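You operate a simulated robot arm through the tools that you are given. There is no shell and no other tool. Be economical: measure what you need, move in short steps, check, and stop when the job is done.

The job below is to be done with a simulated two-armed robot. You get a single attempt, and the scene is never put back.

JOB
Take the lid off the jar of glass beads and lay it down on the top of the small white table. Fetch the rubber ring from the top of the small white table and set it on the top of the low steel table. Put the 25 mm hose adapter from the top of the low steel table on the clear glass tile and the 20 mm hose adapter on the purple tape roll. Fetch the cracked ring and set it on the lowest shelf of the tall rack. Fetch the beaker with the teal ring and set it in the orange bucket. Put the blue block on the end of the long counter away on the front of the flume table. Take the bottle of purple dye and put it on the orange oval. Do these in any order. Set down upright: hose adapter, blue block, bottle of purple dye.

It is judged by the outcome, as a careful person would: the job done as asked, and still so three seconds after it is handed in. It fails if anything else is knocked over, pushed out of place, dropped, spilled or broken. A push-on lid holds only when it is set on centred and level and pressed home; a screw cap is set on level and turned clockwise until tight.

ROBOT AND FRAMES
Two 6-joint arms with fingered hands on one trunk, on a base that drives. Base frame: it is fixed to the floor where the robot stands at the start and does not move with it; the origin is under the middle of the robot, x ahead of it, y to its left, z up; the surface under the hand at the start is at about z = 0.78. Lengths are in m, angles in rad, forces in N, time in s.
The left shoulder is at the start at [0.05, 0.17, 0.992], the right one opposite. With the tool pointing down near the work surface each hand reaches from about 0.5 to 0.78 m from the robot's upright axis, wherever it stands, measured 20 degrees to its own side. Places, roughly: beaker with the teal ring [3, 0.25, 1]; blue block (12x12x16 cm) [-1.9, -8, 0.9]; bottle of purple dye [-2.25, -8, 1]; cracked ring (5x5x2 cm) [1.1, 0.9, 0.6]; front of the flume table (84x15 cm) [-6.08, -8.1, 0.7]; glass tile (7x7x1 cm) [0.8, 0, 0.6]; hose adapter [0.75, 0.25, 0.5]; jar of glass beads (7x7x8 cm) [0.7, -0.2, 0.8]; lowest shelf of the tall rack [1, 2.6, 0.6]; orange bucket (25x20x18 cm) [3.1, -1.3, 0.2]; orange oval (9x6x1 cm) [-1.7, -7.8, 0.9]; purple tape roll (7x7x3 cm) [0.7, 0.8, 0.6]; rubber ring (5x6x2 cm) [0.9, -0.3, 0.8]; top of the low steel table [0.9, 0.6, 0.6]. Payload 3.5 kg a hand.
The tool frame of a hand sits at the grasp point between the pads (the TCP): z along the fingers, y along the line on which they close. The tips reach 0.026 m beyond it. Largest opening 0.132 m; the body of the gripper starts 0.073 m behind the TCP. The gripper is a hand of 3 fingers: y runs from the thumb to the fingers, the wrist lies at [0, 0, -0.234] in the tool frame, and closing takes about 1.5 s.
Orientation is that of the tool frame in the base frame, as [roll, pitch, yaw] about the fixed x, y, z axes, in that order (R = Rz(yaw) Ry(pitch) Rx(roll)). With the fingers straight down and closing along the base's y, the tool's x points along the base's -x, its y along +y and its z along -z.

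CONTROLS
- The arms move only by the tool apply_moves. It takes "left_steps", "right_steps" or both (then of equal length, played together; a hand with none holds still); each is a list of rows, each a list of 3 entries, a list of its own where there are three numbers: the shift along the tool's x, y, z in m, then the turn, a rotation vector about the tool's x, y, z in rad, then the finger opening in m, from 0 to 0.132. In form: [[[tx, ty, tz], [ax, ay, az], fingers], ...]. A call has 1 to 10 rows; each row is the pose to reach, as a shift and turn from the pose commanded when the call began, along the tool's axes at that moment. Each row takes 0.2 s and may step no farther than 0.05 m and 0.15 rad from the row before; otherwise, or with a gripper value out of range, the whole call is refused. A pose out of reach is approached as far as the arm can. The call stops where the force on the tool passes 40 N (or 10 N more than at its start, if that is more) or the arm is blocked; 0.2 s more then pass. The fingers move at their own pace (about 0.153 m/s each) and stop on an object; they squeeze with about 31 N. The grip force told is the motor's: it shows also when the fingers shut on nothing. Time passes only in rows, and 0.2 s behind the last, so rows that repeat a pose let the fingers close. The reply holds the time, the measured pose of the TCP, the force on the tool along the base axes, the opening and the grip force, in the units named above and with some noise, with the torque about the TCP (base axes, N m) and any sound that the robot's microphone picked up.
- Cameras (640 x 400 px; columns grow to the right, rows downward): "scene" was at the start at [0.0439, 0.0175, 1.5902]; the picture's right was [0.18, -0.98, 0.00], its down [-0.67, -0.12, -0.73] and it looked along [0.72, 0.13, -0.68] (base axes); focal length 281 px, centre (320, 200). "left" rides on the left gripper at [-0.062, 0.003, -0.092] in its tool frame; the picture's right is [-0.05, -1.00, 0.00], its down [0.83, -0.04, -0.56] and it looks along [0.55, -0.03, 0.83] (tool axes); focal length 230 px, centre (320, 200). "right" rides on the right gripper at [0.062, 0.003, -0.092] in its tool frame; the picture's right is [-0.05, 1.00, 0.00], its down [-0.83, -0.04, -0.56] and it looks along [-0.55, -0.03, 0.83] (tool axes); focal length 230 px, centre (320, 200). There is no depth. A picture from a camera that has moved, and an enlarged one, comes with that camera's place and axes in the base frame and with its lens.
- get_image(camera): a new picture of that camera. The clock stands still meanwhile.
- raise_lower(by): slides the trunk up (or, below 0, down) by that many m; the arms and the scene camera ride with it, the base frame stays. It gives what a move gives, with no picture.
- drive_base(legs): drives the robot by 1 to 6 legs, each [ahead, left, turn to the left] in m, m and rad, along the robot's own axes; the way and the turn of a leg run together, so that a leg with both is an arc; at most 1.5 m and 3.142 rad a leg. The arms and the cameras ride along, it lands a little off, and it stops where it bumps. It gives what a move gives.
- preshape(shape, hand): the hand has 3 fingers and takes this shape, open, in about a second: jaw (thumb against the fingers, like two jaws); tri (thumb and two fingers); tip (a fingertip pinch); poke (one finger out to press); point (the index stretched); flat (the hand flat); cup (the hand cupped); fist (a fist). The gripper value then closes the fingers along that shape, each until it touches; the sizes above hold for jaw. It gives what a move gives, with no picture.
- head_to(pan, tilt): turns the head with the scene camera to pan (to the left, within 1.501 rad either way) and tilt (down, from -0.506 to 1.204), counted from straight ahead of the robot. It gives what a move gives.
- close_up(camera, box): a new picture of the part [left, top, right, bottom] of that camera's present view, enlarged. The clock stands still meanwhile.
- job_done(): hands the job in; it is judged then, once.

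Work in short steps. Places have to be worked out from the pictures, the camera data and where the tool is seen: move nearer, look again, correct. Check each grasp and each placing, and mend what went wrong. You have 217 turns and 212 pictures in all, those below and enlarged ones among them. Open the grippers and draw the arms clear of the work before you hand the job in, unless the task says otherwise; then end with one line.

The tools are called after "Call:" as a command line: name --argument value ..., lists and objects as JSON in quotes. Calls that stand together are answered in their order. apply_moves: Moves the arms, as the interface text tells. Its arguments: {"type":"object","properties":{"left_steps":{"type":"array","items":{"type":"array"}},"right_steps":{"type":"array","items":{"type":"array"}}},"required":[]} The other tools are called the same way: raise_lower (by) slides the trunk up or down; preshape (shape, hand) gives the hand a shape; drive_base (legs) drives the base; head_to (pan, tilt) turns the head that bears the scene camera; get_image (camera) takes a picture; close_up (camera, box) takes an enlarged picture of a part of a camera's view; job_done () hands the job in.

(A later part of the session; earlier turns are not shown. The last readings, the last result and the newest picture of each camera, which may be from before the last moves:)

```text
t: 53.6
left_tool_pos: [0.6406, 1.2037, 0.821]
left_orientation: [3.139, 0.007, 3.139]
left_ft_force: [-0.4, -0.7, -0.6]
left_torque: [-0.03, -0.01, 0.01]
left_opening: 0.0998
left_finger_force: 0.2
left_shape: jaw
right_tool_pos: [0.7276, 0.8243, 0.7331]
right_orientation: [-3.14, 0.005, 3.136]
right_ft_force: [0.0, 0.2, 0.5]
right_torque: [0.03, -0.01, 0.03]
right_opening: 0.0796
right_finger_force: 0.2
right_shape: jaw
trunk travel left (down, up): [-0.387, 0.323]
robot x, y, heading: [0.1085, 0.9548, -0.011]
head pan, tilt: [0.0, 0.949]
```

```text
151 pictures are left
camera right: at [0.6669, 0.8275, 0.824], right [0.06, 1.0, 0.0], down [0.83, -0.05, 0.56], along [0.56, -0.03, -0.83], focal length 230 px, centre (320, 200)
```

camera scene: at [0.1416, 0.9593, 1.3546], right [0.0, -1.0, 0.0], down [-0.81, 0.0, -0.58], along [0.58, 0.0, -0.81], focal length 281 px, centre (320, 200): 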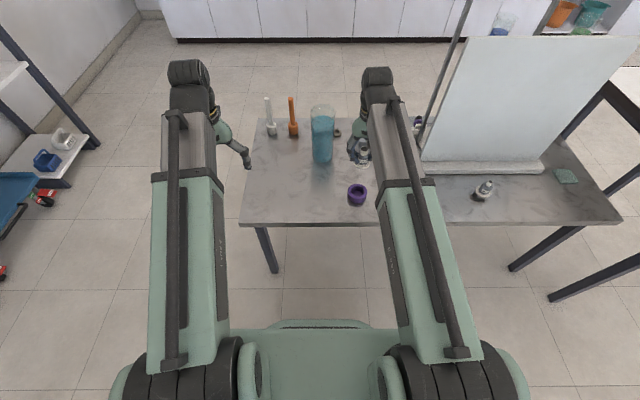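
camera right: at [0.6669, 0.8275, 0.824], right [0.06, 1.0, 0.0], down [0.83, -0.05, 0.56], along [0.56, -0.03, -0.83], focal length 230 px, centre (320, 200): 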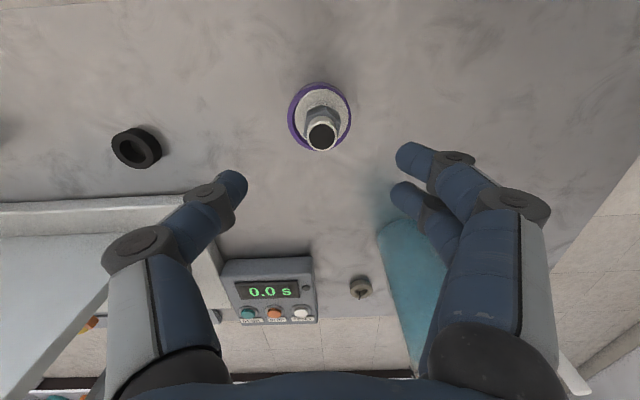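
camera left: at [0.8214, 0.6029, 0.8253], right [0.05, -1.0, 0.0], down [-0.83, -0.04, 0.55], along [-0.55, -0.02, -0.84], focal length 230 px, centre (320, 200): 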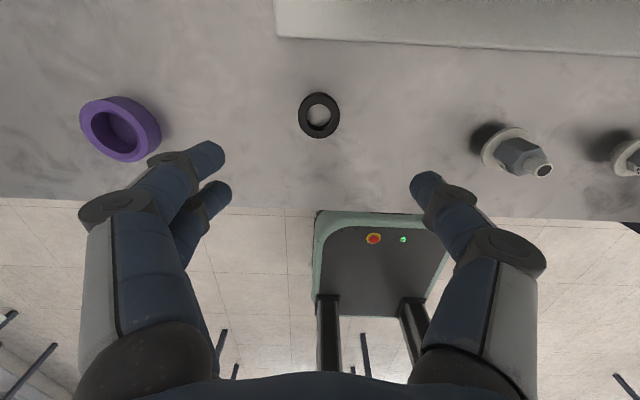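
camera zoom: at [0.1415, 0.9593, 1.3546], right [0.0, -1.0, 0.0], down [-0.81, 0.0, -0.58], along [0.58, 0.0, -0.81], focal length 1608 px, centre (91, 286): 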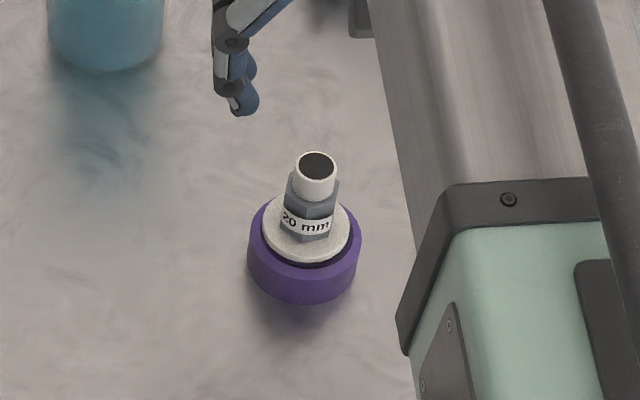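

The 20 mm adapter stands upright on the roll. Next the cracked ring at about (1.045,0.88), beside a tall bottle; I raise the left hand and swing the right hand inward before shifting right and ahead.

Call:
apply_moves --right_steps '[[[0, 0.0, -0.04], [0, 0, 0], 0.09], [[0, 0.03, -0.07], [0, 0, 0], 0.09], [[0, 0.07, -0.09], [0, 0, 0], 0.09], [[0, 0.11, -0.1], [0, 0, 0], 0.09], [[0, 0.15, -0.1], [0, 0, 0], 0.09], [[0, 0.19, -0.1], [0, 0, 0], 0.09]]' --left_steps '[[[0, 0, -0.045], [0, 0, 0], 0.1], [[0, 0, -0.09], [0, 0, 0], 0.1], [[0, 0, -0.135], [0, 0, 0], 0.1], [[0, 0, -0.18], [0, 0, 0], 0.1], [[0, 0, -0.225], [0, 0, 0], 0.1], [[0, 0, -0.26], [0, 0, 0], 0.1]]'

Call:
drive_base --legs '[[0, -0.2, 0], [0.2, 0, 0]]'

Call:
get_image --camera "right"

Call:
get_image --camera "scene"

```text
t: 55.0
left_tool_pos: [0.7111, 1.2159, 0.9728]
left_orientation: [3.13, 0.067, 3.139]
left_ft_force: [0.0, -0.4, -0.3]
left_torque: [0.02, -0.06, 0.02]
left_opening: 0.1
left_finger_force: 0.2
left_shape: jaw
left hand out of reach, approached as far as the arm can: row 2, 3, 4, 5, 6
right_tool_pos: [0.7278, 1.0129, 0.8326]
right_orientation: [-3.141, 0.005, 3.135]
right_ft_force: [-1.4, 0.0, 0.2]
right_torque: [0.0, -0.02, 0.03]
right_opening: 0.0898
right_finger_force: 0.0
right_shape: jaw
trunk travel left (down, up): [-0.387, 0.323]
robot x, y, heading: [0.1072, 0.9558, -0.004]
head pan, tilt: [0.0, 0.949]
```

```text
t: 57.8
left_tool_pos: [0.9082, 1.0142, 0.9717]
left_orientation: [3.128, 0.067, 3.137]
left_ft_force: [0.2, 0.0, 0.2]
left_torque: [0.02, -0.03, 0.03]
left_opening: 0.0997
left_finger_force: 0.1
left_shape: jaw
right_tool_pos: [0.9239, 0.8108, 0.8314]
right_orientation: [-3.141, 0.005, 3.137]
right_ft_force: [-0.1, -0.1, -0.4]
right_torque: [0.01, -0.01, -0.01]
right_opening: 0.0897
right_finger_force: 0.2
right_shape: jaw
trunk travel left (down, up): [-0.387, 0.323]
robot x, y, heading: [0.3006, 0.7542, -0.004]
head pan, tilt: [0.0, 0.949]
```

```text
150 pictures are left
camera right: at [0.8632, 0.8131, 0.923], right [0.06, 1.0, 0.0], down [0.83, -0.05, 0.56], along [0.56, -0.03, -0.83], focal length 230 px, centre (320, 200)
```

right: 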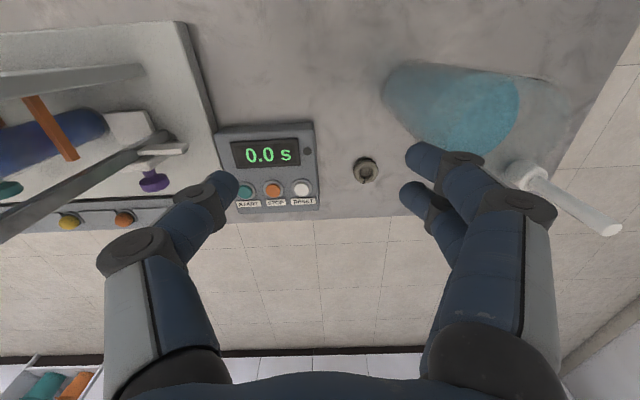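

```text
149 pictures are left
camera scene: at [0.3382, 0.7578, 1.3546], right [0.0, -1.0, 0.0], down [-0.81, 0.0, -0.58], along [0.58, 0.0, -0.81], focal length 281 px, centre (320, 200)
```

scene: 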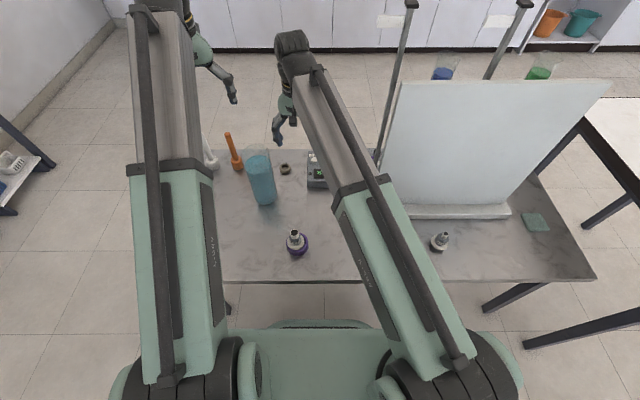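

I shift 0.1 m right and 3 cm ahead so the boom passes clear of the tall bottle.

Call:
drive_base --legs '[[0, -0.09, 0], [0.03, 0, 0]]'

Call:
apply_moves --right_steps '[[[-0.02, 0.04, 0.0], [0, 0, 0], 0.09], [[-0.04, 0.08, 0.0], [0, 0, 0], 0.09], [[-0.07, 0.115, 0.02], [0, 0, 0], 0.09], [[-0.1, 0.15, 0.04], [0, 0, 0], 0.09]]'

Call:
get_image --camera "right"

```text
t: 59.3
left_tool_pos: [0.9377, 0.925, 0.9718]
left_orientation: [3.127, 0.065, 3.138]
left_ft_force: [0.1, 0.4, 0.5]
left_torque: [-0.02, 0.0, -0.06]
left_opening: 0.0998
left_finger_force: 0.0
left_shape: jaw
right_tool_pos: [0.9558, 0.7208, 0.8316]
right_orientation: [-3.141, 0.006, 3.135]
right_ft_force: [-0.6, 0.6, 0.2]
right_torque: [0.01, -0.03, 0.01]
right_opening: 0.0896
right_finger_force: 0.0
right_shape: jaw
trunk travel left (down, up): [-0.387, 0.323]
robot x, y, heading: [0.3321, 0.6681, -0.001]
head pan, tilt: [0.0, 0.949]
```

```text
refused: row 3 steps farther than a row can; nothing moved
```

```text
148 pictures are left
camera right: at [0.8931, 0.7237, 0.9229], right [0.06, 1.0, 0.0], down [0.83, -0.05, 0.56], along [0.56, -0.03, -0.83], focal length 230 px, centre (320, 200)
```

right: 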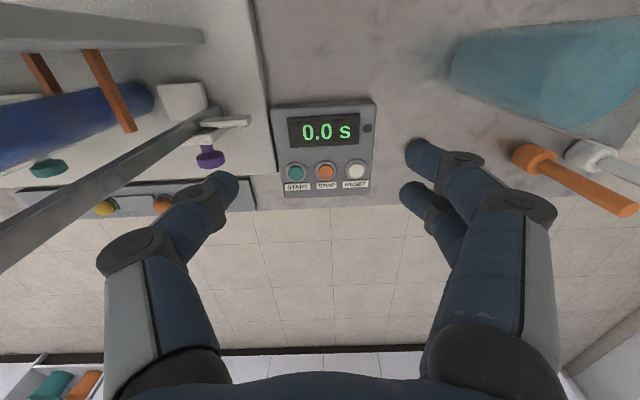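

The left hand hovers too near; I move it left/back first, while the right moves toward the ring.

Call:
apply_moves --left_steps '[[[0.02, 0.04, 0.0], [0, 0, 0], 0.1], [[0.04, 0.08, 0.0], [0, 0, 0], 0.1], [[0.06, 0.12, 0.0], [0, 0, 0], 0.1], [[0.09, 0.155, 0.0], [0, 0, 0], 0.1], [[0.12, 0.19, 0.0], [0, 0, 0], 0.1]]'

Call:
apply_moves --right_steps '[[[-0.02, 0.03, 0.0], [0, 0, 0], 0.09], [[-0.04, 0.06, 0.0], [0, 0, 0], 0.09], [[-0.06, 0.1, 0.0], [0, 0, 0], 0.09], [[-0.08, 0.13, 0.02], [0, 0, 0], 0.09], [[-0.098, 0.163, 0.04], [0, 0, 0], 0.09]]'

Call:
get_image --camera "right"

Call:
get_image --camera "scene"

```text
t: 60.5
left_tool_pos: [0.8231, 1.1218, 0.9529]
left_orientation: [3.124, 0.07, 3.137]
left_ft_force: [1.0, 0.4, -0.7]
left_torque: [-0.02, -0.01, 0.01]
left_opening: 0.0999
left_finger_force: 0.1
left_shape: jaw
left hand out of reach, approached as far as the arm can: row 2, 3, 4, 5
right_tool_pos: [0.9548, 0.7205, 0.8316]
right_orientation: [3.14, 0.004, 3.136]
right_ft_force: [0.6, -0.3, -0.3]
right_torque: [-0.04, 0.03, -0.02]
right_opening: 0.0899
right_finger_force: 0.1
right_shape: jaw
trunk travel left (down, up): [-0.387, 0.323]
robot x, y, heading: [0.331, 0.6662, -0.002]
head pan, tilt: [0.0, 0.949]
```

```text
t: 61.7
left_tool_pos: [0.8245, 1.1216, 0.953]
left_orientation: [3.126, 0.071, 3.139]
left_ft_force: [0.1, -0.1, -0.7]
left_torque: [-0.02, -0.01, 0.02]
left_opening: 0.0999
left_finger_force: 0.2
left_shape: jaw
right_tool_pos: [0.9782, 0.8377, 0.7839]
right_orientation: [-3.141, 0.006, 3.138]
right_ft_force: [-0.5, -0.5, 0.2]
right_torque: [-0.01, -0.03, -0.05]
right_opening: 0.0896
right_finger_force: 0.0
right_shape: jaw
right hand out of reach, approached as far as the arm can: row 3, 4, 5
trunk travel left (down, up): [-0.387, 0.323]
robot x, y, heading: [0.3311, 0.6637, -0.003]
head pan, tilt: [0.0, 0.949]
```

```text
147 pictures are left
camera right: at [0.9171, 0.8398, 0.8753], right [0.06, 1.0, 0.0], down [0.83, -0.05, 0.56], along [0.56, -0.03, -0.83], focal length 230 px, centre (320, 200)
```

right: 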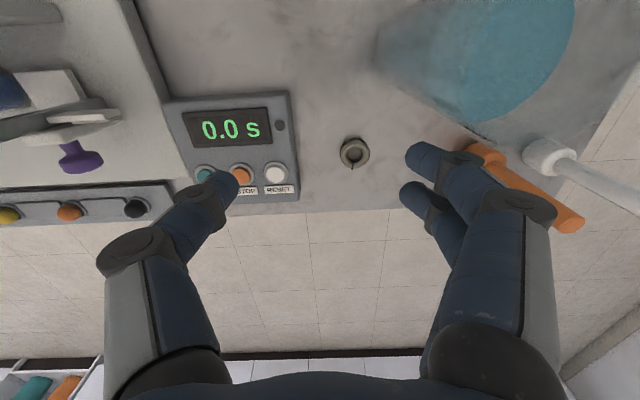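

```text
146 pictures are left
camera scene: at [0.3678, 0.6682, 1.3547], right [0.0, -1.0, 0.0], down [-0.81, 0.0, -0.58], along [0.58, 0.0, -0.81], focal length 281 px, centre (320, 200)
```

scene: 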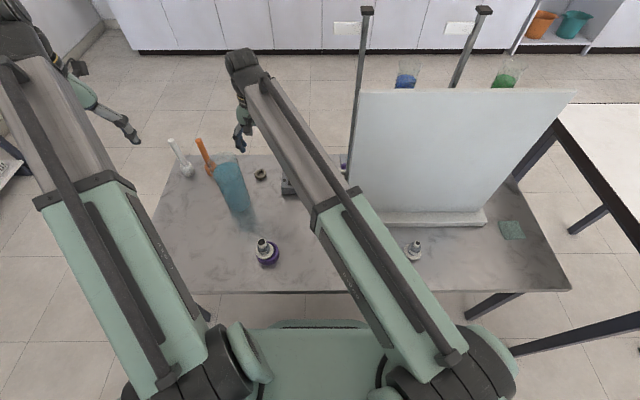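

Out of reach by a little when crossing; I drive 8 cm ahead then 5 cm left.

Call:
drive_base --legs '[[0.08, 0, 0], [0, 0.05, 0]]'

Call:
get_image --camera "right"

```text
t: 63.3
left_tool_pos: [0.9068, 1.1715, 0.9529]
left_orientation: [3.125, 0.073, 3.137]
left_ft_force: [0.3, -0.2, -0.1]
left_torque: [0.0, -0.03, -0.01]
left_opening: 0.0999
left_finger_force: 0.1
left_shape: jaw
right_tool_pos: [1.0616, 0.8876, 0.7832]
right_orientation: [-3.14, 0.006, 3.136]
right_ft_force: [-0.1, -0.5, -0.5]
right_torque: [0.0, 0.01, 0.02]
right_opening: 0.0896
right_finger_force: 0.1
right_shape: jaw
trunk travel left (down, up): [-0.387, 0.323]
robot x, y, heading: [0.4184, 0.7161, -0.006]
head pan, tilt: [0.0, 0.949]
```

```text
145 pictures are left
camera right: at [0.9995, 0.8897, 0.8754], right [0.06, 1.0, 0.0], down [0.83, -0.05, 0.56], along [0.56, -0.03, -0.83], focal length 230 px, centre (320, 200)
```

right: 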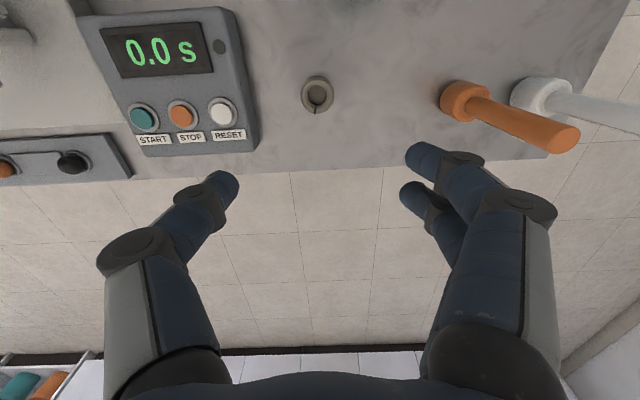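

Ring at (1.0515,0.885). Descend onto it.

Call:
apply_moves --right_steps '[[[0.01, -0.003, 0.04], [0, 0, 0], 0.09], [[0.01, -0.003, 0.08], [0, 0, 0], 0.08], [[0.01, -0.003, 0.12], [0, 0, 0], 0.075], [[0.01, -0.003, 0.16], [0, 0, 0], 0.07], [[0.01, -0.003, 0.19], [0, 0, 0], 0.07]]'

Call:
get_image --camera "right"

```text
t: 64.5
left_tool_pos: [0.9053, 1.1711, 0.9519]
left_orientation: [3.126, 0.071, 3.135]
left_ft_force: [0.0, -0.2, 0.4]
left_torque: [0.03, -0.02, 0.02]
left_opening: 0.0998
left_finger_force: 0.1
left_shape: jaw
right_tool_pos: [1.0535, 0.8858, 0.593]
right_orientation: [3.14, 0.006, 3.137]
right_ft_force: [0.5, 0.6, -0.4]
right_torque: [0.0, -0.04, 0.01]
right_opening: 0.0704
right_finger_force: 0.1
right_shape: jaw
trunk travel left (down, up): [-0.387, 0.323]
robot x, y, heading: [0.4131, 0.7115, -0.007]
head pan, tilt: [0.0, 0.949]
```

```text
144 pictures are left
camera right: at [0.9909, 0.8886, 0.6855], right [0.06, 1.0, 0.0], down [0.83, -0.05, 0.56], along [0.56, -0.03, -0.83], focal length 230 px, centre (320, 200)
```

right: 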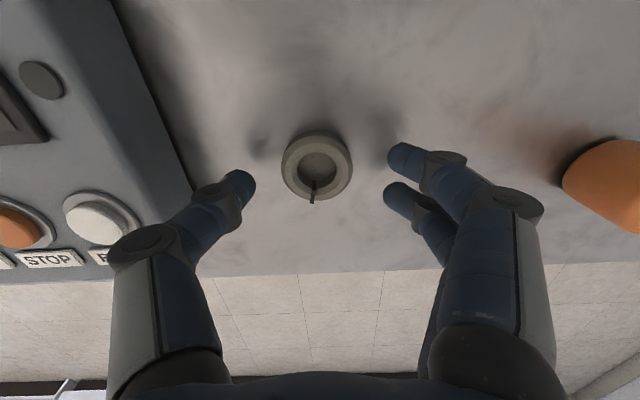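

Call:
apply_moves --right_steps '[[[0, -0.002, 0.007], [0, 0, 0], 0.07], [[0.0, -0.002, 0.013], [0, 0, 0], 0.06], [[0.0, -0.002, 0.013], [0, 0, 0], 0.03], [[0.0, -0.002, 0.013], [0, 0, 0], 0.0], [[0.0, -0.002, 0.013], [0, 0, 0], 0.0], [[0.0, -0.002, 0.013], [0, 0, 0], 0.0]]'

Call:
get_image --camera "right"

```text
t: 65.9
left_tool_pos: [0.9064, 1.1713, 0.9526]
left_orientation: [3.124, 0.072, 3.135]
left_ft_force: [-0.1, -0.4, 0.5]
left_torque: [-0.04, 0.01, -0.03]
left_opening: 0.0998
left_finger_force: 0.1
left_shape: jaw
right_tool_pos: [1.0525, 0.8833, 0.5808]
right_orientation: [3.141, 0.007, 3.138]
right_ft_force: [0.4, -0.8, 1.5]
right_torque: [0.02, 0.01, 0.01]
right_opening: 0.0356
right_finger_force: 30.9
right_shape: jaw
trunk travel left (down, up): [-0.387, 0.323]
robot x, y, heading: [0.4171, 0.7162, -0.006]
head pan, tilt: [0.0, 0.949]
```

```text
143 pictures are left
camera right: at [0.9906, 0.8853, 0.6726], right [0.06, 1.0, 0.0], down [0.83, -0.05, 0.56], along [0.56, -0.03, -0.83], focal length 230 px, centre (320, 200)
```

right: 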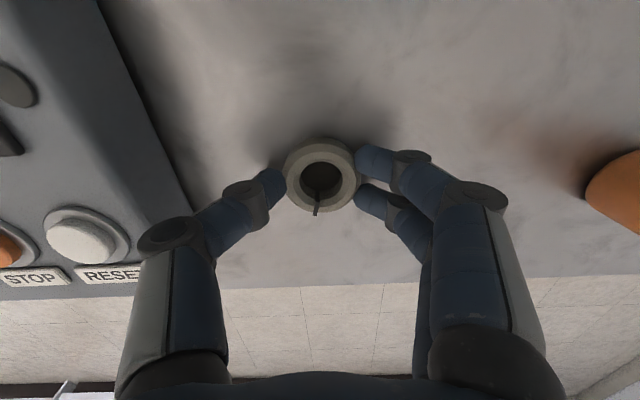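

Gripped. Lift 0.2 and then raise the trunk 0.2 for clearance; back out of the table.

Call:
apply_moves --right_steps '[[[0, 0, -0.03], [0, 0, 0], 0.0], [[0, 0, -0.07], [0, 0, 0], 0.0], [[0, 0, -0.11], [0, 0, 0], 0.0], [[0, 0, -0.15], [0, 0, 0], 0.0], [[0, 0, -0.2], [0, 0, 0], 0.0]]'

Call:
raise_lower --by 0.2

Call:
drive_base --legs '[[0, -0.05, 0], [-0.45, 0, 0]]'

Call:
head_to --pan 0.9 --tilt 0.5

Call:
get_image --camera "scene"

Call:
get_image --camera "right"

```text
t: 67.1
left_tool_pos: [0.906, 1.1713, 0.9525]
left_orientation: [3.125, 0.072, 3.137]
left_ft_force: [0.1, 0.0, 0.4]
left_torque: [-0.01, -0.03, -0.02]
left_opening: 0.1
left_finger_force: 0.1
left_shape: jaw
right_tool_pos: [1.0506, 0.8841, 0.7798]
right_orientation: [-3.141, 0.007, 3.136]
right_ft_force: [0.0, 0.2, -0.3]
right_torque: [-0.01, 0.0, 0.0]
right_opening: 0.0357
right_finger_force: 30.6
right_shape: jaw
trunk travel left (down, up): [-0.387, 0.323]
robot x, y, heading: [0.4125, 0.7135, -0.007]
head pan, tilt: [0.0, 0.949]
```

```text
t: 69.3
left_tool_pos: [0.9058, 1.172, 1.1539]
left_orientation: [3.127, 0.073, 3.137]
left_ft_force: [0.3, 0.1, -0.1]
left_torque: [-0.03, 0.02, 0.01]
left_opening: 0.0999
left_finger_force: 0.0
left_shape: jaw
right_tool_pos: [1.0511, 0.8839, 0.9799]
right_orientation: [3.142, 0.007, 3.138]
right_ft_force: [-0.5, 0.0, 0.5]
right_torque: [-0.03, -0.03, -0.01]
right_opening: 0.0357
right_finger_force: 31.0
right_shape: jaw
trunk travel left (down, up): [-0.587, 0.123]
robot x, y, heading: [0.416, 0.7153, -0.006]
head pan, tilt: [0.0, 0.949]
```

```text
t: 72.5
left_tool_pos: [0.4665, 1.1211, 1.1527]
left_orientation: [3.127, 0.073, 3.129]
left_ft_force: [-0.5, 0.1, 0.3]
left_torque: [-0.02, -0.03, 0.0]
left_opening: 0.0999
left_finger_force: 0.0
left_shape: jaw
right_tool_pos: [0.6099, 0.8337, 0.9816]
right_orientation: [3.14, 0.007, 3.129]
right_ft_force: [0.1, -0.5, 0.1]
right_torque: [0.01, -0.02, -0.04]
right_opening: 0.0356
right_finger_force: 30.7
right_shape: jaw
trunk travel left (down, up): [-0.587, 0.123]
robot x, y, heading: [-0.0295, 0.6689, -0.014]
head pan, tilt: [0.0, 0.949]
```

```text
t: 73.7
left_tool_pos: [0.4674, 1.122, 1.1523]
left_orientation: [3.126, 0.071, 3.131]
left_ft_force: [0.0, -0.6, 0.0]
left_torque: [-0.02, 0.0, 0.03]
left_opening: 0.1
left_finger_force: 0.0
left_shape: jaw
right_tool_pos: [0.6095, 0.8332, 0.9792]
right_orientation: [3.141, 0.007, 3.13]
right_ft_force: [0.1, -0.4, 0.2]
right_torque: [0.01, -0.02, 0.03]
right_opening: 0.0355
right_finger_force: 31.3
right_shape: jaw
trunk travel left (down, up): [-0.587, 0.123]
robot x, y, heading: [-0.0259, 0.6647, -0.015]
head pan, tilt: [0.901, 0.499]
```

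```text
142 pictures are left
camera scene: at [-0.0074, 0.7428, 1.5921], right [0.78, -0.63, 0.0], down [-0.3, -0.37, -0.88], along [0.55, 0.68, -0.48], focal length 281 px, centre (320, 200)
```

scene: 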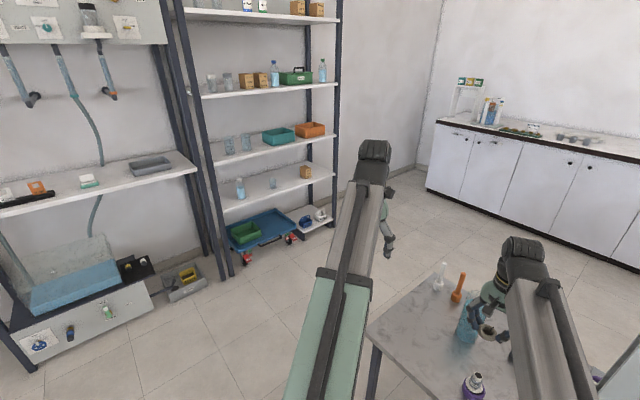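

```text
141 pictures are left
camera right: at [0.5478, 0.8359, 1.0717], right [0.06, 1.0, 0.0], down [0.83, -0.05, 0.56], along [0.56, -0.03, -0.83], focal length 230 px, centre (320, 200)
```

right: 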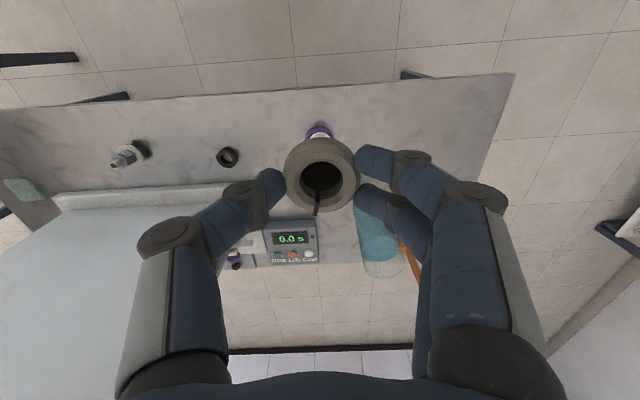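

Ring held. The rack's lowest shelf (z≈0.6, with bottle, cup and small box) is at y≈2.4+. I drive left, turn to face it, and slide right.

Call:
drive_base --legs '[[-0.05, 0.93, 0], [0, 0, 1.585], [0, -0.95, 0]]'

Call:
head_to --pan -0.1 --tilt 0.7

Call:
get_image --camera "scene"

```text
t: 87.0
left_tool_pos: [0.3917, 2.0954, 1.1526]
left_orientation: [3.125, 0.072, -1.524]
left_ft_force: [0.7, 0.4, -0.7]
left_torque: [0.03, -0.03, -0.02]
left_opening: 0.0996
left_finger_force: 0.1
left_shape: jaw
right_tool_pos: [0.6705, 2.2539, 0.9792]
right_orientation: [-3.14, 0.007, -1.526]
right_ft_force: [-0.3, 0.0, -0.3]
right_torque: [0.02, 0.01, 0.01]
right_opening: 0.0355
right_finger_force: 30.4
right_shape: jaw
trunk travel left (down, up): [-0.587, 0.123]
robot x, y, heading: [0.8727, 1.6273, 1.617]
head pan, tilt: [0.901, 0.499]
```

```text
t: 88.2
left_tool_pos: [0.3899, 2.0958, 1.1531]
left_orientation: [3.125, 0.072, -1.524]
left_ft_force: [0.5, 0.5, 0.5]
left_torque: [-0.04, -0.05, -0.01]
left_opening: 0.1
left_finger_force: 0.1
left_shape: jaw
right_tool_pos: [0.6703, 2.2532, 0.9798]
right_orientation: [3.141, 0.007, -1.525]
right_ft_force: [0.2, -0.7, 0.1]
right_torque: [0.0, -0.01, 0.03]
right_opening: 0.0356
right_finger_force: 30.9
right_shape: jaw
trunk travel left (down, up): [-0.587, 0.123]
robot x, y, heading: [0.8717, 1.6287, 1.619]
head pan, tilt: [-0.099, 0.7]
```

```text
140 pictures are left
camera scene: at [0.8782, 1.6754, 1.5744], right [1.0, -0.05, 0.0], down [-0.03, -0.64, -0.77], along [0.04, 0.76, -0.64], focal length 281 px, centre (320, 200)
```

scene: 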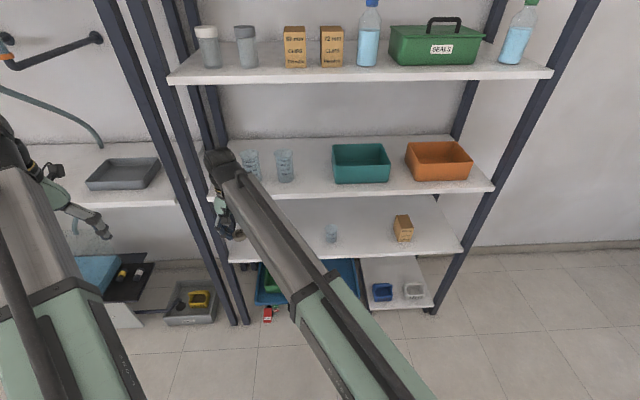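

The wanted shelf (z≈0.57) has a free spot between cup (x≈0.98) and box (x≈1.32) near x=1.14, front edge y≈2.465. I swing the right hand out to its own side, lower the trunk and straighten/advance a little.

Call:
apply_moves --right_steps '[[[0.02, -0.04, 0], [0, 0, 0], 0.0], [[0.04, -0.08, 0], [0, 0, 0], 0.0], [[0.06, -0.12, 0], [0, 0, 0], 0.0], [[0.08, -0.16, 0], [0, 0, 0], 0.0], [[0.09, -0.2, 0], [0, 0, 0], 0.0], [[0.09, -0.245, 0], [0, 0, 0], 0.0], [[0.09, -0.29, 0], [0, 0, 0], 0.0], [[0.09, -0.335, 0], [0, 0, 0], 0.0], [[0.09, -0.37, 0], [0, 0, 0], 0.0]]'

Call:
drive_base --legs '[[0, -0.07, -0.046], [0.12, 0, 0]]'

Call:
raise_lower --by -0.15

Call:
head_to --pan -0.2 --tilt 0.6

Call:
get_image --camera "scene"

Call:
get_image --camera "right"

```text
t: 90.2
left_tool_pos: [0.391, 2.0954, 1.1519]
left_orientation: [3.126, 0.07, -1.526]
left_ft_force: [0.2, 1.4, -0.2]
left_torque: [-0.03, -0.02, 0.03]
left_opening: 0.0998
left_finger_force: 0.1
left_shape: jaw
right_tool_pos: [1.0436, 2.1808, 0.981]
right_orientation: [3.141, 0.007, -1.524]
right_ft_force: [0.0, 0.5, -0.6]
right_torque: [0.0, -0.01, 0.0]
right_opening: 0.0355
right_finger_force: 31.0
right_shape: jaw
trunk travel left (down, up): [-0.587, 0.123]
robot x, y, heading: [0.8698, 1.6269, 1.617]
head pan, tilt: [-0.099, 0.7]
```

```text
t: 92.1
left_tool_pos: [0.4829, 2.2438, 1.1525]
left_orientation: [3.125, 0.073, -1.576]
left_ft_force: [0.4, 0.9, 0.7]
left_torque: [-0.04, 0.04, 0.01]
left_opening: 0.0997
left_finger_force: 0.1
left_shape: jaw
right_tool_pos: [1.1393, 2.2955, 0.9788]
right_orientation: [3.141, 0.004, -1.576]
right_ft_force: [0.5, 0.9, -0.3]
right_torque: [-0.07, -0.01, -0.03]
right_opening: 0.0356
right_finger_force: 31.3
right_shape: jaw
trunk travel left (down, up): [-0.587, 0.123]
robot x, y, heading: [0.9379, 1.7514, 1.567]
head pan, tilt: [-0.099, 0.7]
```

```text
t: 93.8
left_tool_pos: [0.4832, 2.2409, 1.0034]
left_orientation: [3.125, 0.072, -1.574]
left_ft_force: [-0.3, 0.1, -0.3]
left_torque: [-0.01, -0.01, 0.0]
left_opening: 0.0999
left_finger_force: 0.1
left_shape: jaw
right_tool_pos: [1.1399, 2.2957, 0.8302]
right_orientation: [-3.142, 0.005, -1.577]
right_ft_force: [0.5, -0.2, -0.2]
right_torque: [0.01, 0.02, -0.01]
right_opening: 0.0358
right_finger_force: 30.3
right_shape: jaw
trunk travel left (down, up): [-0.437, 0.273]
robot x, y, heading: [0.9403, 1.7475, 1.564]
head pan, tilt: [-0.099, 0.7]
```

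```text
t: 94.5
left_tool_pos: [0.483, 2.2414, 1.0018]
left_orientation: [3.126, 0.072, -1.576]
left_ft_force: [0.0, 1.0, -0.2]
left_torque: [0.06, 0.05, 0.02]
left_opening: 0.0999
left_finger_force: 0.0
left_shape: jaw
right_tool_pos: [1.1399, 2.2948, 0.8309]
right_orientation: [-3.141, 0.006, -1.575]
right_ft_force: [0.9, 0.5, 0.0]
right_torque: [-0.04, 0.0, 0.01]
right_opening: 0.0355
right_finger_force: 30.3
right_shape: jaw
trunk travel left (down, up): [-0.437, 0.273]
robot x, y, heading: [0.9372, 1.7519, 1.56]
head pan, tilt: [-0.201, 0.6]
```

```text
139 pictures are left
camera scene: at [0.9583, 1.7997, 1.433], right [0.98, -0.2, 0.0], down [-0.12, -0.55, -0.82], along [0.17, 0.81, -0.57], focal length 281 px, centre (320, 200)
```

scene: 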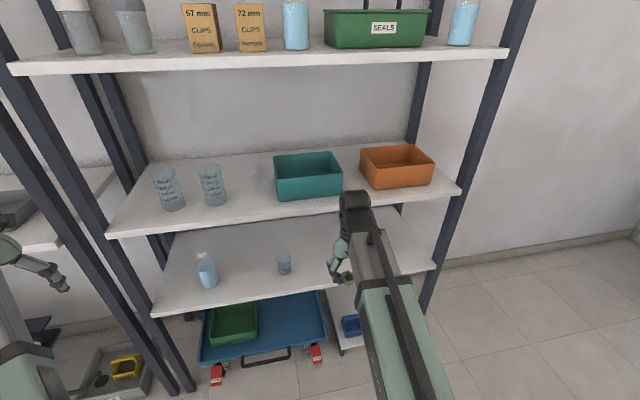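

```text
138 pictures are left
camera right: at [1.1362, 2.2317, 0.9215], right [-1.0, 0.06, 0.0], down [0.05, 0.83, 0.56], along [0.03, 0.56, -0.83], focal length 230 px, centre (320, 200)
```

right: 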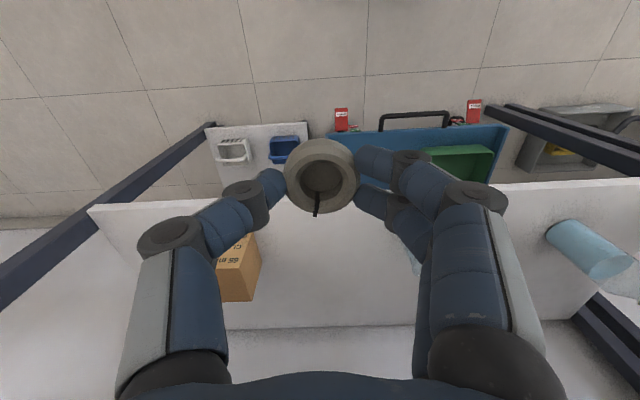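

Front edge ≈ y 2.45. I lower the hand outside the shelf to 0.69 and re-measure the shelf height.

Call:
apply_moves --right_steps '[[[0, 0, 0.045], [0, 0, 0], 0.0], [[0, 0, 0.09], [0, 0, 0], 0.0], [[0, 0, 0.135], [0, 0, 0], 0.0]]'

Call:
get_image --camera "right"

Call:
get_image --camera "scene"

```text
t: 95.3
left_tool_pos: [0.4833, 2.2412, 1.0015]
left_orientation: [3.127, 0.072, -1.577]
left_ft_force: [0.1, 0.5, 0.8]
left_torque: [-0.02, 0.0, 0.0]
left_opening: 0.0997
left_finger_force: 0.0
left_shape: jaw
right_tool_pos: [1.1387, 2.2968, 0.6938]
right_orientation: [-3.14, 0.009, -1.575]
right_ft_force: [-0.7, 1.5, 0.0]
right_torque: [-0.01, 0.01, -0.03]
right_opening: 0.0359
right_finger_force: 31.2
right_shape: jaw
trunk travel left (down, up): [-0.437, 0.273]
robot x, y, heading: [0.9376, 1.7506, 1.564]
head pan, tilt: [-0.201, 0.6]
```

```text
137 pictures are left
camera right: at [1.1356, 2.2335, 0.7853], right [-1.0, 0.06, 0.0], down [0.05, 0.83, 0.56], along [0.03, 0.56, -0.83], focal length 230 px, centre (320, 200)
```

right: 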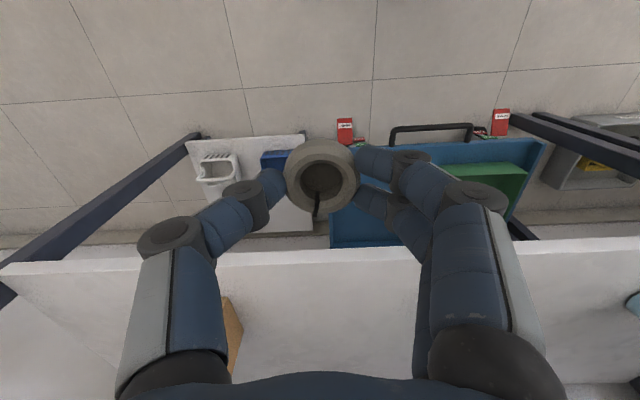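

```text
136 pictures are left
camera scene: at [0.9584, 1.7997, 1.4331], right [0.98, -0.2, 0.0], down [-0.12, -0.55, -0.83], along [0.17, 0.81, -0.56], focal length 281 px, centre (320, 200)
```

scene: 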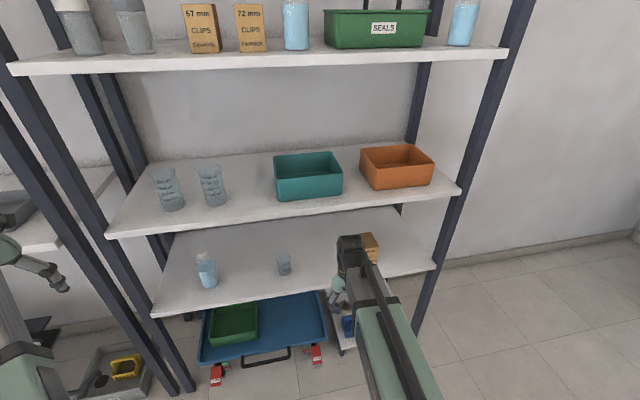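

The gap to the shelf above is only ~0.29, so I tilt the fingers forward by 0.36 rad while sliding in, keeping the wrist outside.

Call:
apply_moves --right_steps '[[[-0.03, 0, 0], [0, -0.12, 0], 0.0], [[-0.06, 0, 0], [0, -0.24, 0], 0.0], [[-0.09, 0, 0], [0, -0.36, 0], 0.0], [[-0.12, 0, 0], [0, -0.36, 0], 0.0], [[-0.15, 0, 0], [0, -0.36, 0], 0.0]]'

Call:
get_image --camera "right"

Call:
close_up --camera "scene" --box '[260, 180, 440, 320]'

```text
t: 96.5
left_tool_pos: [0.4838, 2.2418, 1.0023]
left_orientation: [3.126, 0.072, -1.577]
left_ft_force: [-0.1, -0.6, -0.2]
left_torque: [0.0, 0.01, 0.0]
left_opening: 0.0998
left_finger_force: 0.1
left_shape: jaw
right_tool_pos: [1.1398, 2.4473, 0.6957]
right_orientation: [3.14, 0.366, -1.576]
right_ft_force: [-1.1, -0.1, -0.7]
right_torque: [-0.02, -0.01, 0.02]
right_opening: 0.0356
right_finger_force: 30.5
right_shape: jaw
trunk travel left (down, up): [-0.437, 0.273]
robot x, y, heading: [0.9424, 1.7502, 1.57]
head pan, tilt: [-0.201, 0.6]
```

```text
135 pictures are left
camera right: at [1.1362, 2.3546, 0.7601], right [-1.0, 0.05, 0.02], down [0.05, 0.58, 0.82], along [0.03, 0.82, -0.58], focal length 230 px, centre (320, 200)
```

right: 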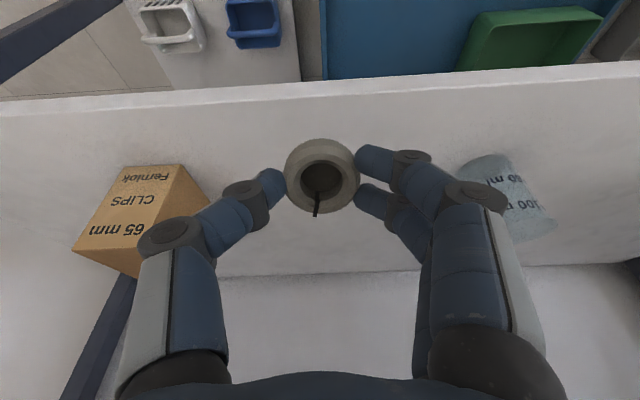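

```text
2.86 times, centred on (350, 250) of scene
camera zoom: at [0.9584, 1.7999, 1.433], right [0.98, -0.2, 0.0], down [-0.12, -0.55, -0.82], along [0.17, 0.81, -0.57], focal length 804 px, centre (234, 57)
```

zoom: 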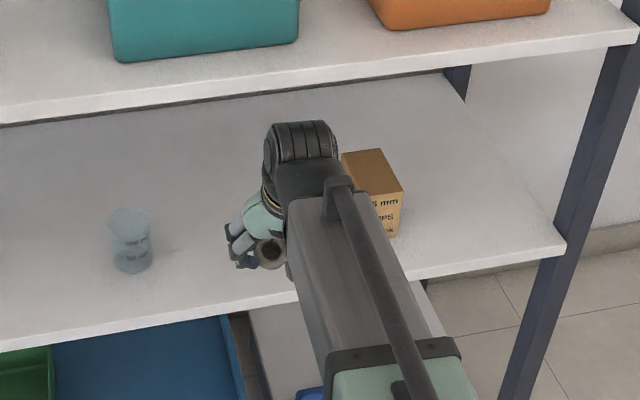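

Shelf top z≈0.60, front edge y≈2.4475. I move in 3.5 cm, down 4 cm and tilt 0.1 more.

Call:
apply_moves --right_steps '[[[-0.0164, 0, 0.0062], [0, -0.05, 0], 0.0], [[-0.0328, 0, 0.0123], [0, -0.1, 0], 0.0], [[-0.0258, 0, 0.031], [0, -0.1, 0], 0.0], [[-0.0187, 0, 0.0497], [0, -0.1, 0], 0.0]]'

Call:
get_image --camera "right"

Call:
close_up --camera "scene" --box '[260, 180, 440, 320]'

```text
t: 97.5
left_tool_pos: [0.4827, 2.241, 1.0023]
left_orientation: [3.126, 0.071, -1.576]
left_ft_force: [-0.4, -0.1, 0.2]
left_torque: [-0.03, 0.0, 0.0]
left_opening: 0.0996
left_finger_force: 0.0
left_shape: jaw
right_tool_pos: [1.1396, 2.4798, 0.6559]
right_orientation: [-3.141, 0.469, -1.576]
right_ft_force: [0.3, 0.0, -0.6]
right_torque: [0.02, 0.03, -0.02]
right_opening: 0.0356
right_finger_force: 31.1
right_shape: jaw
trunk travel left (down, up): [-0.437, 0.273]
robot x, y, heading: [0.9359, 1.7458, 1.568]
head pan, tilt: [-0.201, 0.6]
```

```text
133 pictures are left
camera right: at [1.136, 2.3822, 0.7108], right [-1.0, 0.05, 0.02], down [0.05, 0.49, 0.87], along [0.03, 0.87, -0.49], focal length 230 px, centre (320, 200)
```

right: 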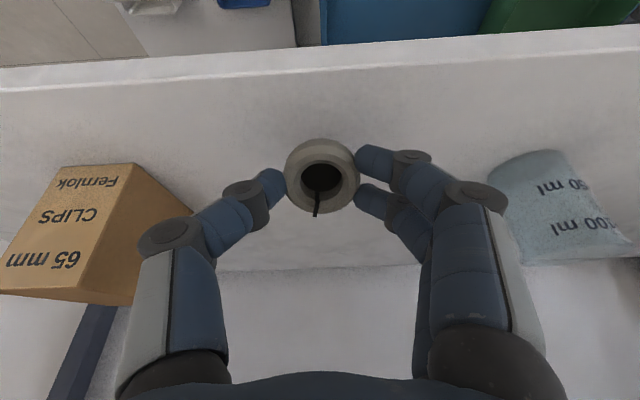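

```text
2.86 times, centred on (350, 250) of scene
camera zoom: at [0.9584, 1.7998, 1.4331], right [0.98, -0.2, 0.0], down [-0.12, -0.55, -0.83], along [0.17, 0.81, -0.56], focal length 804 px, centre (234, 57)
```

zoom: 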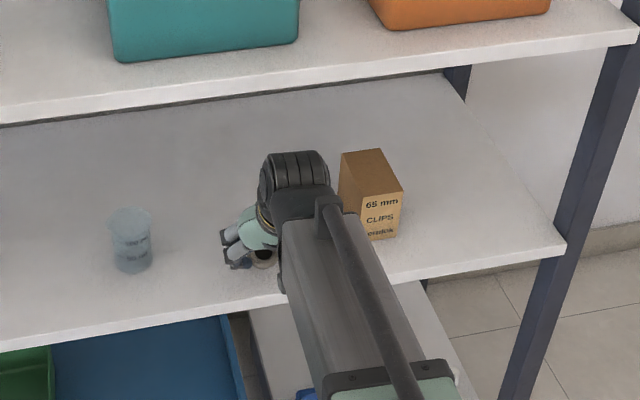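

Near edge about 2 cm above the shelf. Lower in small steps.

Call:
apply_moves --right_steps '[[[0.0032, 0, 0.0062], [0, 0, 0], 0.0], [[0.0063, 0, 0.0125], [0, 0, 0], 0.0]]'

Call:
apply_moves --right_steps '[[[0.0013, 0, 0.0027], [0, 0, 0], 0.0], [[0.0027, 0, 0.0054], [0, 0, 0], 0.0]]'

Call:
get_image --camera "right"

```text
t: 98.1
left_tool_pos: [0.4829, 2.2415, 1.0024]
left_orientation: [3.126, 0.072, -1.575]
left_ft_force: [-0.9, 0.4, 0.2]
left_torque: [-0.03, 0.01, 0.0]
left_opening: 0.0997
left_finger_force: 0.1
left_shape: jaw
right_tool_pos: [1.1391, 2.4805, 0.6415]
right_orientation: [-3.141, 0.468, -1.576]
right_ft_force: [0.3, -0.7, 0.1]
right_torque: [-0.01, -0.03, 0.01]
right_opening: 0.0353
right_finger_force: 31.5
right_shape: jaw
trunk travel left (down, up): [-0.437, 0.273]
robot x, y, heading: [0.9368, 1.7502, 1.563]
head pan, tilt: [-0.201, 0.6]
```

```text
t: 98.7
left_tool_pos: [0.4818, 2.2418, 1.0037]
left_orientation: [3.127, 0.072, -1.577]
left_ft_force: [-0.3, -0.4, -0.4]
left_torque: [0.04, 0.0, -0.04]
left_opening: 0.0999
left_finger_force: 0.1
left_shape: jaw
right_tool_pos: [1.1394, 2.481, 0.6368]
right_orientation: [-3.141, 0.467, -1.576]
right_ft_force: [0.5, -0.1, 3.4]
right_torque: [0.02, 0.02, 0.01]
right_opening: 0.0354
right_finger_force: 31.3
right_shape: jaw
trunk travel left (down, up): [-0.437, 0.273]
robot x, y, heading: [0.9366, 1.7528, 1.563]
head pan, tilt: [-0.201, 0.6]
```

```text
131 pictures are left
camera right: at [1.1364, 2.3834, 0.6913], right [-1.0, 0.05, 0.02], down [0.05, 0.49, 0.87], along [0.03, 0.87, -0.49], focal length 230 px, centre (320, 200)
```

right: 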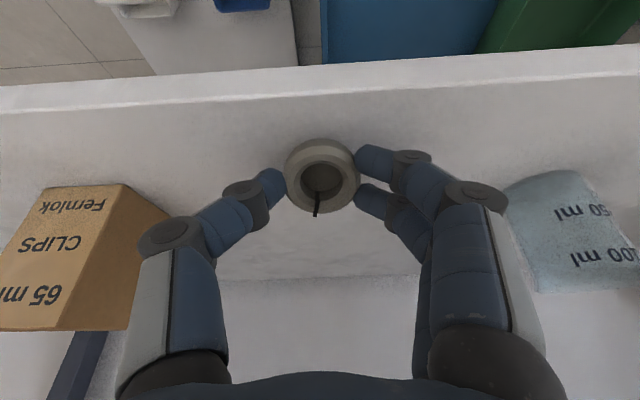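

Contact at 3 N. I release gently; the ring settles flat from its near edge.

Call:
apply_moves --right_steps '[[[0.0006, 0, 0.0012], [0, 0.03, 0], 0.0], [[0.0006, 0, 0.0012], [0, 0.06, 0], 0.02], [[0.0006, 0, 0.0012], [0, 0.06, 0], 0.04], [[0.0006, 0, 0.0012], [0, 0.06, 0], 0.06], [[0.0006, 0, 0.0012], [0, 0.06, 0], 0.08]]'

Call:
get_image --camera "right"

```text
t: 99.9
left_tool_pos: [0.4829, 2.2421, 1.0024]
left_orientation: [3.126, 0.072, -1.576]
left_ft_force: [-0.5, 0.6, 0.3]
left_torque: [-0.02, -0.03, 0.01]
left_opening: 0.0999
left_finger_force: 0.2
left_shape: jaw
right_tool_pos: [1.14, 2.4808, 0.6345]
right_orientation: [-3.141, 0.406, -1.576]
right_ft_force: [0.4, 0.2, 0.0]
right_torque: [-0.01, 0.0, -0.02]
right_opening: 0.0795
right_finger_force: 0.0
right_shape: jaw
trunk travel left (down, up): [-0.437, 0.273]
robot x, y, heading: [0.9358, 1.7481, 1.56]
head pan, tilt: [-0.201, 0.6]
```

```text
130 pictures are left
camera right: at [1.1365, 2.3866, 0.694], right [-1.0, 0.05, 0.02], down [0.05, 0.54, 0.84], along [0.03, 0.84, -0.55], focal length 230 px, centre (320, 200)
```

right: 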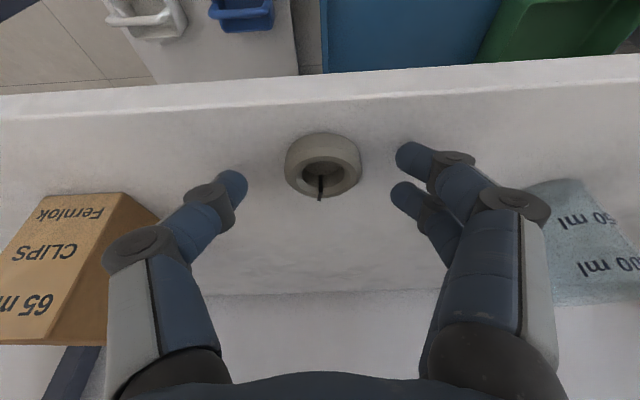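

The ring lies flat on the shelf. I withdraw up and back.

Call:
apply_moves --right_steps '[[[-0.01, 0, -0.023], [0, 0, 0], 0.08], [[-0.018, 0, -0.042], [0, 0, 0], 0.08], [[0.02, 0, -0.058], [0, 0, 0], 0.08], [[0.06, 0, -0.075], [0, 0, 0], 0.08], [[0.1, 0, -0.092], [0, 0.1, 0], 0.08], [[0.14, 0, -0.11], [0, 0.2, 0], 0.08], [[0.18, 0, -0.127], [0, 0.3, 0], 0.08], [[0.2, 0, -0.15], [0, 0.4, 0], 0.08]]'

Call:
drive_base --legs '[[-0.15, 0, 0]]'

Call:
close_up --camera "scene" --box '[200, 160, 440, 320]'

```text
t: 101.7
left_tool_pos: [0.4832, 2.2424, 1.0025]
left_orientation: [3.124, 0.073, -1.576]
left_ft_force: [-0.2, -0.5, -0.1]
left_torque: [-0.01, 0.01, -0.02]
left_opening: 0.1
left_finger_force: 0.1
left_shape: jaw
right_tool_pos: [1.1388, 2.2393, 0.6912]
right_orientation: [-3.141, 0.006, -1.577]
right_ft_force: [-0.3, -0.3, -0.4]
right_torque: [0.05, -0.01, 0.0]
right_opening: 0.0793
right_finger_force: 0.1
right_shape: jaw
trunk travel left (down, up): [-0.437, 0.273]
robot x, y, heading: [0.9387, 1.7524, 1.566]
head pan, tilt: [-0.201, 0.6]
```

```text
t: 103.1
left_tool_pos: [0.4835, 2.0926, 1.003]
left_orientation: [3.127, 0.072, -1.577]
left_ft_force: [-0.1, -0.3, 0.1]
left_torque: [0.04, 0.02, 0.03]
left_opening: 0.0995
left_finger_force: 0.2
left_shape: jaw
right_tool_pos: [1.1404, 2.0881, 0.6911]
right_orientation: [3.14, 0.008, -1.576]
right_ft_force: [0.0, 0.0, -0.4]
right_torque: [-0.04, 0.0, -0.01]
right_opening: 0.0797
right_finger_force: 0.1
right_shape: jaw
trunk travel left (down, up): [-0.437, 0.273]
robot x, y, heading: [0.9399, 1.6, 1.567]
head pan, tilt: [-0.201, 0.6]
```

```text
2.50 times, centred on (320, 240) of scene
camera zoom: at [0.9576, 1.648, 1.4331], right [0.98, -0.21, 0.0], down [-0.12, -0.55, -0.83], along [0.17, 0.81, -0.56], focal length 704 px, centre (320, 100)
```

zoom: 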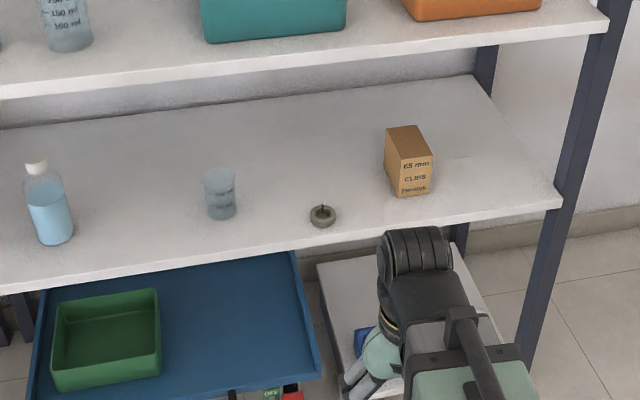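

Ring is placed well. Now the 25 mm adapter: raise the trunk, turn back, and drive to the right end of the steel table.

Call:
raise_lower --by 0.15

Call:
drive_base --legs '[[0, 0, -1.567], [-1.0, 0, 0], [0, -1.33, 0]]'

Call:
head_to --pan -0.2 --tilt 0.75

Call:
get_image --camera "scene"

```text
t: 104.8
left_tool_pos: [0.4826, 2.0913, 1.1536]
left_orientation: [3.126, 0.072, -1.578]
left_ft_force: [-0.2, 1.1, 0.4]
left_torque: [-0.01, -0.01, 0.0]
left_opening: 0.0998
left_finger_force: 0.0
left_shape: jaw
right_tool_pos: [1.139, 2.0857, 0.8423]
right_orientation: [-3.141, 0.007, -1.578]
right_ft_force: [-0.2, -0.4, -0.2]
right_torque: [0.02, 0.0, -0.03]
right_opening: 0.0794
right_finger_force: 0.0
right_shape: jaw
trunk travel left (down, up): [-0.587, 0.123]
robot x, y, heading: [0.9415, 1.6022, 1.569]
head pan, tilt: [-0.201, 0.6]
```

```text
t: 119.9
left_tool_pos: [0.4581, 0.724, 1.1529]
left_orientation: [3.124, 0.07, 3.134]
left_ft_force: [0.1, 0.0, -0.3]
left_torque: [0.0, 0.01, -0.03]
left_opening: 0.0997
left_finger_force: 0.0
left_shape: jaw
right_tool_pos: [0.4525, 0.0669, 0.8418]
right_orientation: [-3.141, 0.007, 3.133]
right_ft_force: [0.3, 0.1, 0.4]
right_torque: [0.0, -0.01, 0.02]
right_opening: 0.0794
right_finger_force: 0.1
right_shape: jaw
trunk travel left (down, up): [-0.587, 0.123]
robot x, y, heading: [-0.0337, 0.2697, -0.007]
head pan, tilt: [-0.201, 0.6]
```

```text
t: 120.6
left_tool_pos: [0.4583, 0.7242, 1.1518]
left_orientation: [3.126, 0.07, 3.134]
left_ft_force: [0.1, 0.7, 0.5]
left_torque: [0.01, -0.01, 0.0]
left_opening: 0.0997
left_finger_force: 0.1
left_shape: jaw
right_tool_pos: [0.4533, 0.0667, 0.8415]
right_orientation: [-3.142, 0.006, 3.134]
right_ft_force: [0.0, 0.0, -0.2]
right_torque: [0.01, -0.02, 0.0]
right_opening: 0.0793
right_finger_force: 0.1
right_shape: jaw
trunk travel left (down, up): [-0.587, 0.123]
robot x, y, heading: [-0.0353, 0.268, -0.007]
head pan, tilt: [-0.201, 0.75]
```

```text
128 pictures are left
camera scene: at [0.0092, 0.2556, 1.5702], right [-0.21, -0.98, 0.0], down [-0.67, 0.14, -0.73], along [0.72, -0.15, -0.68], focal length 281 px, centre (320, 200)
```

scene: 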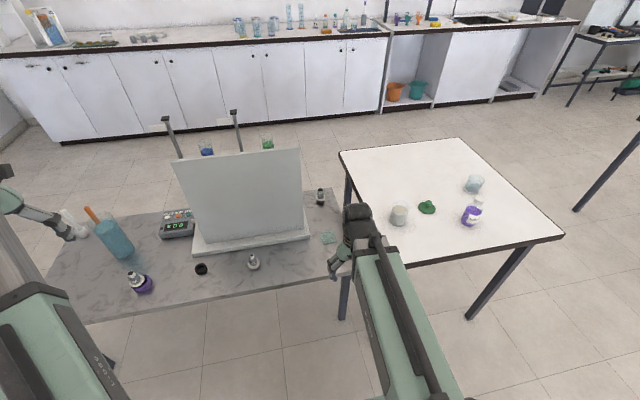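

Call:
close_up --camera "scene" --box '[295, 175, 355, 250]'

```text
5.33 times, centred on (325, 212) of scene
camera zoom: at [0.0092, 0.2556, 1.5702], right [-0.21, -0.98, 0.0], down [-0.67, 0.14, -0.73], along [0.72, -0.15, -0.68], focal length 1501 px, centre (293, 133)
```

zoom: 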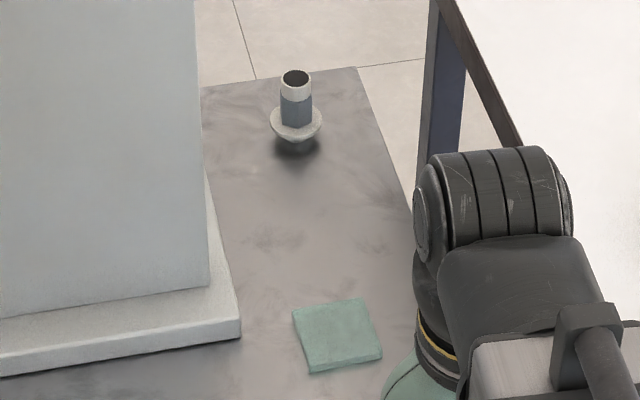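

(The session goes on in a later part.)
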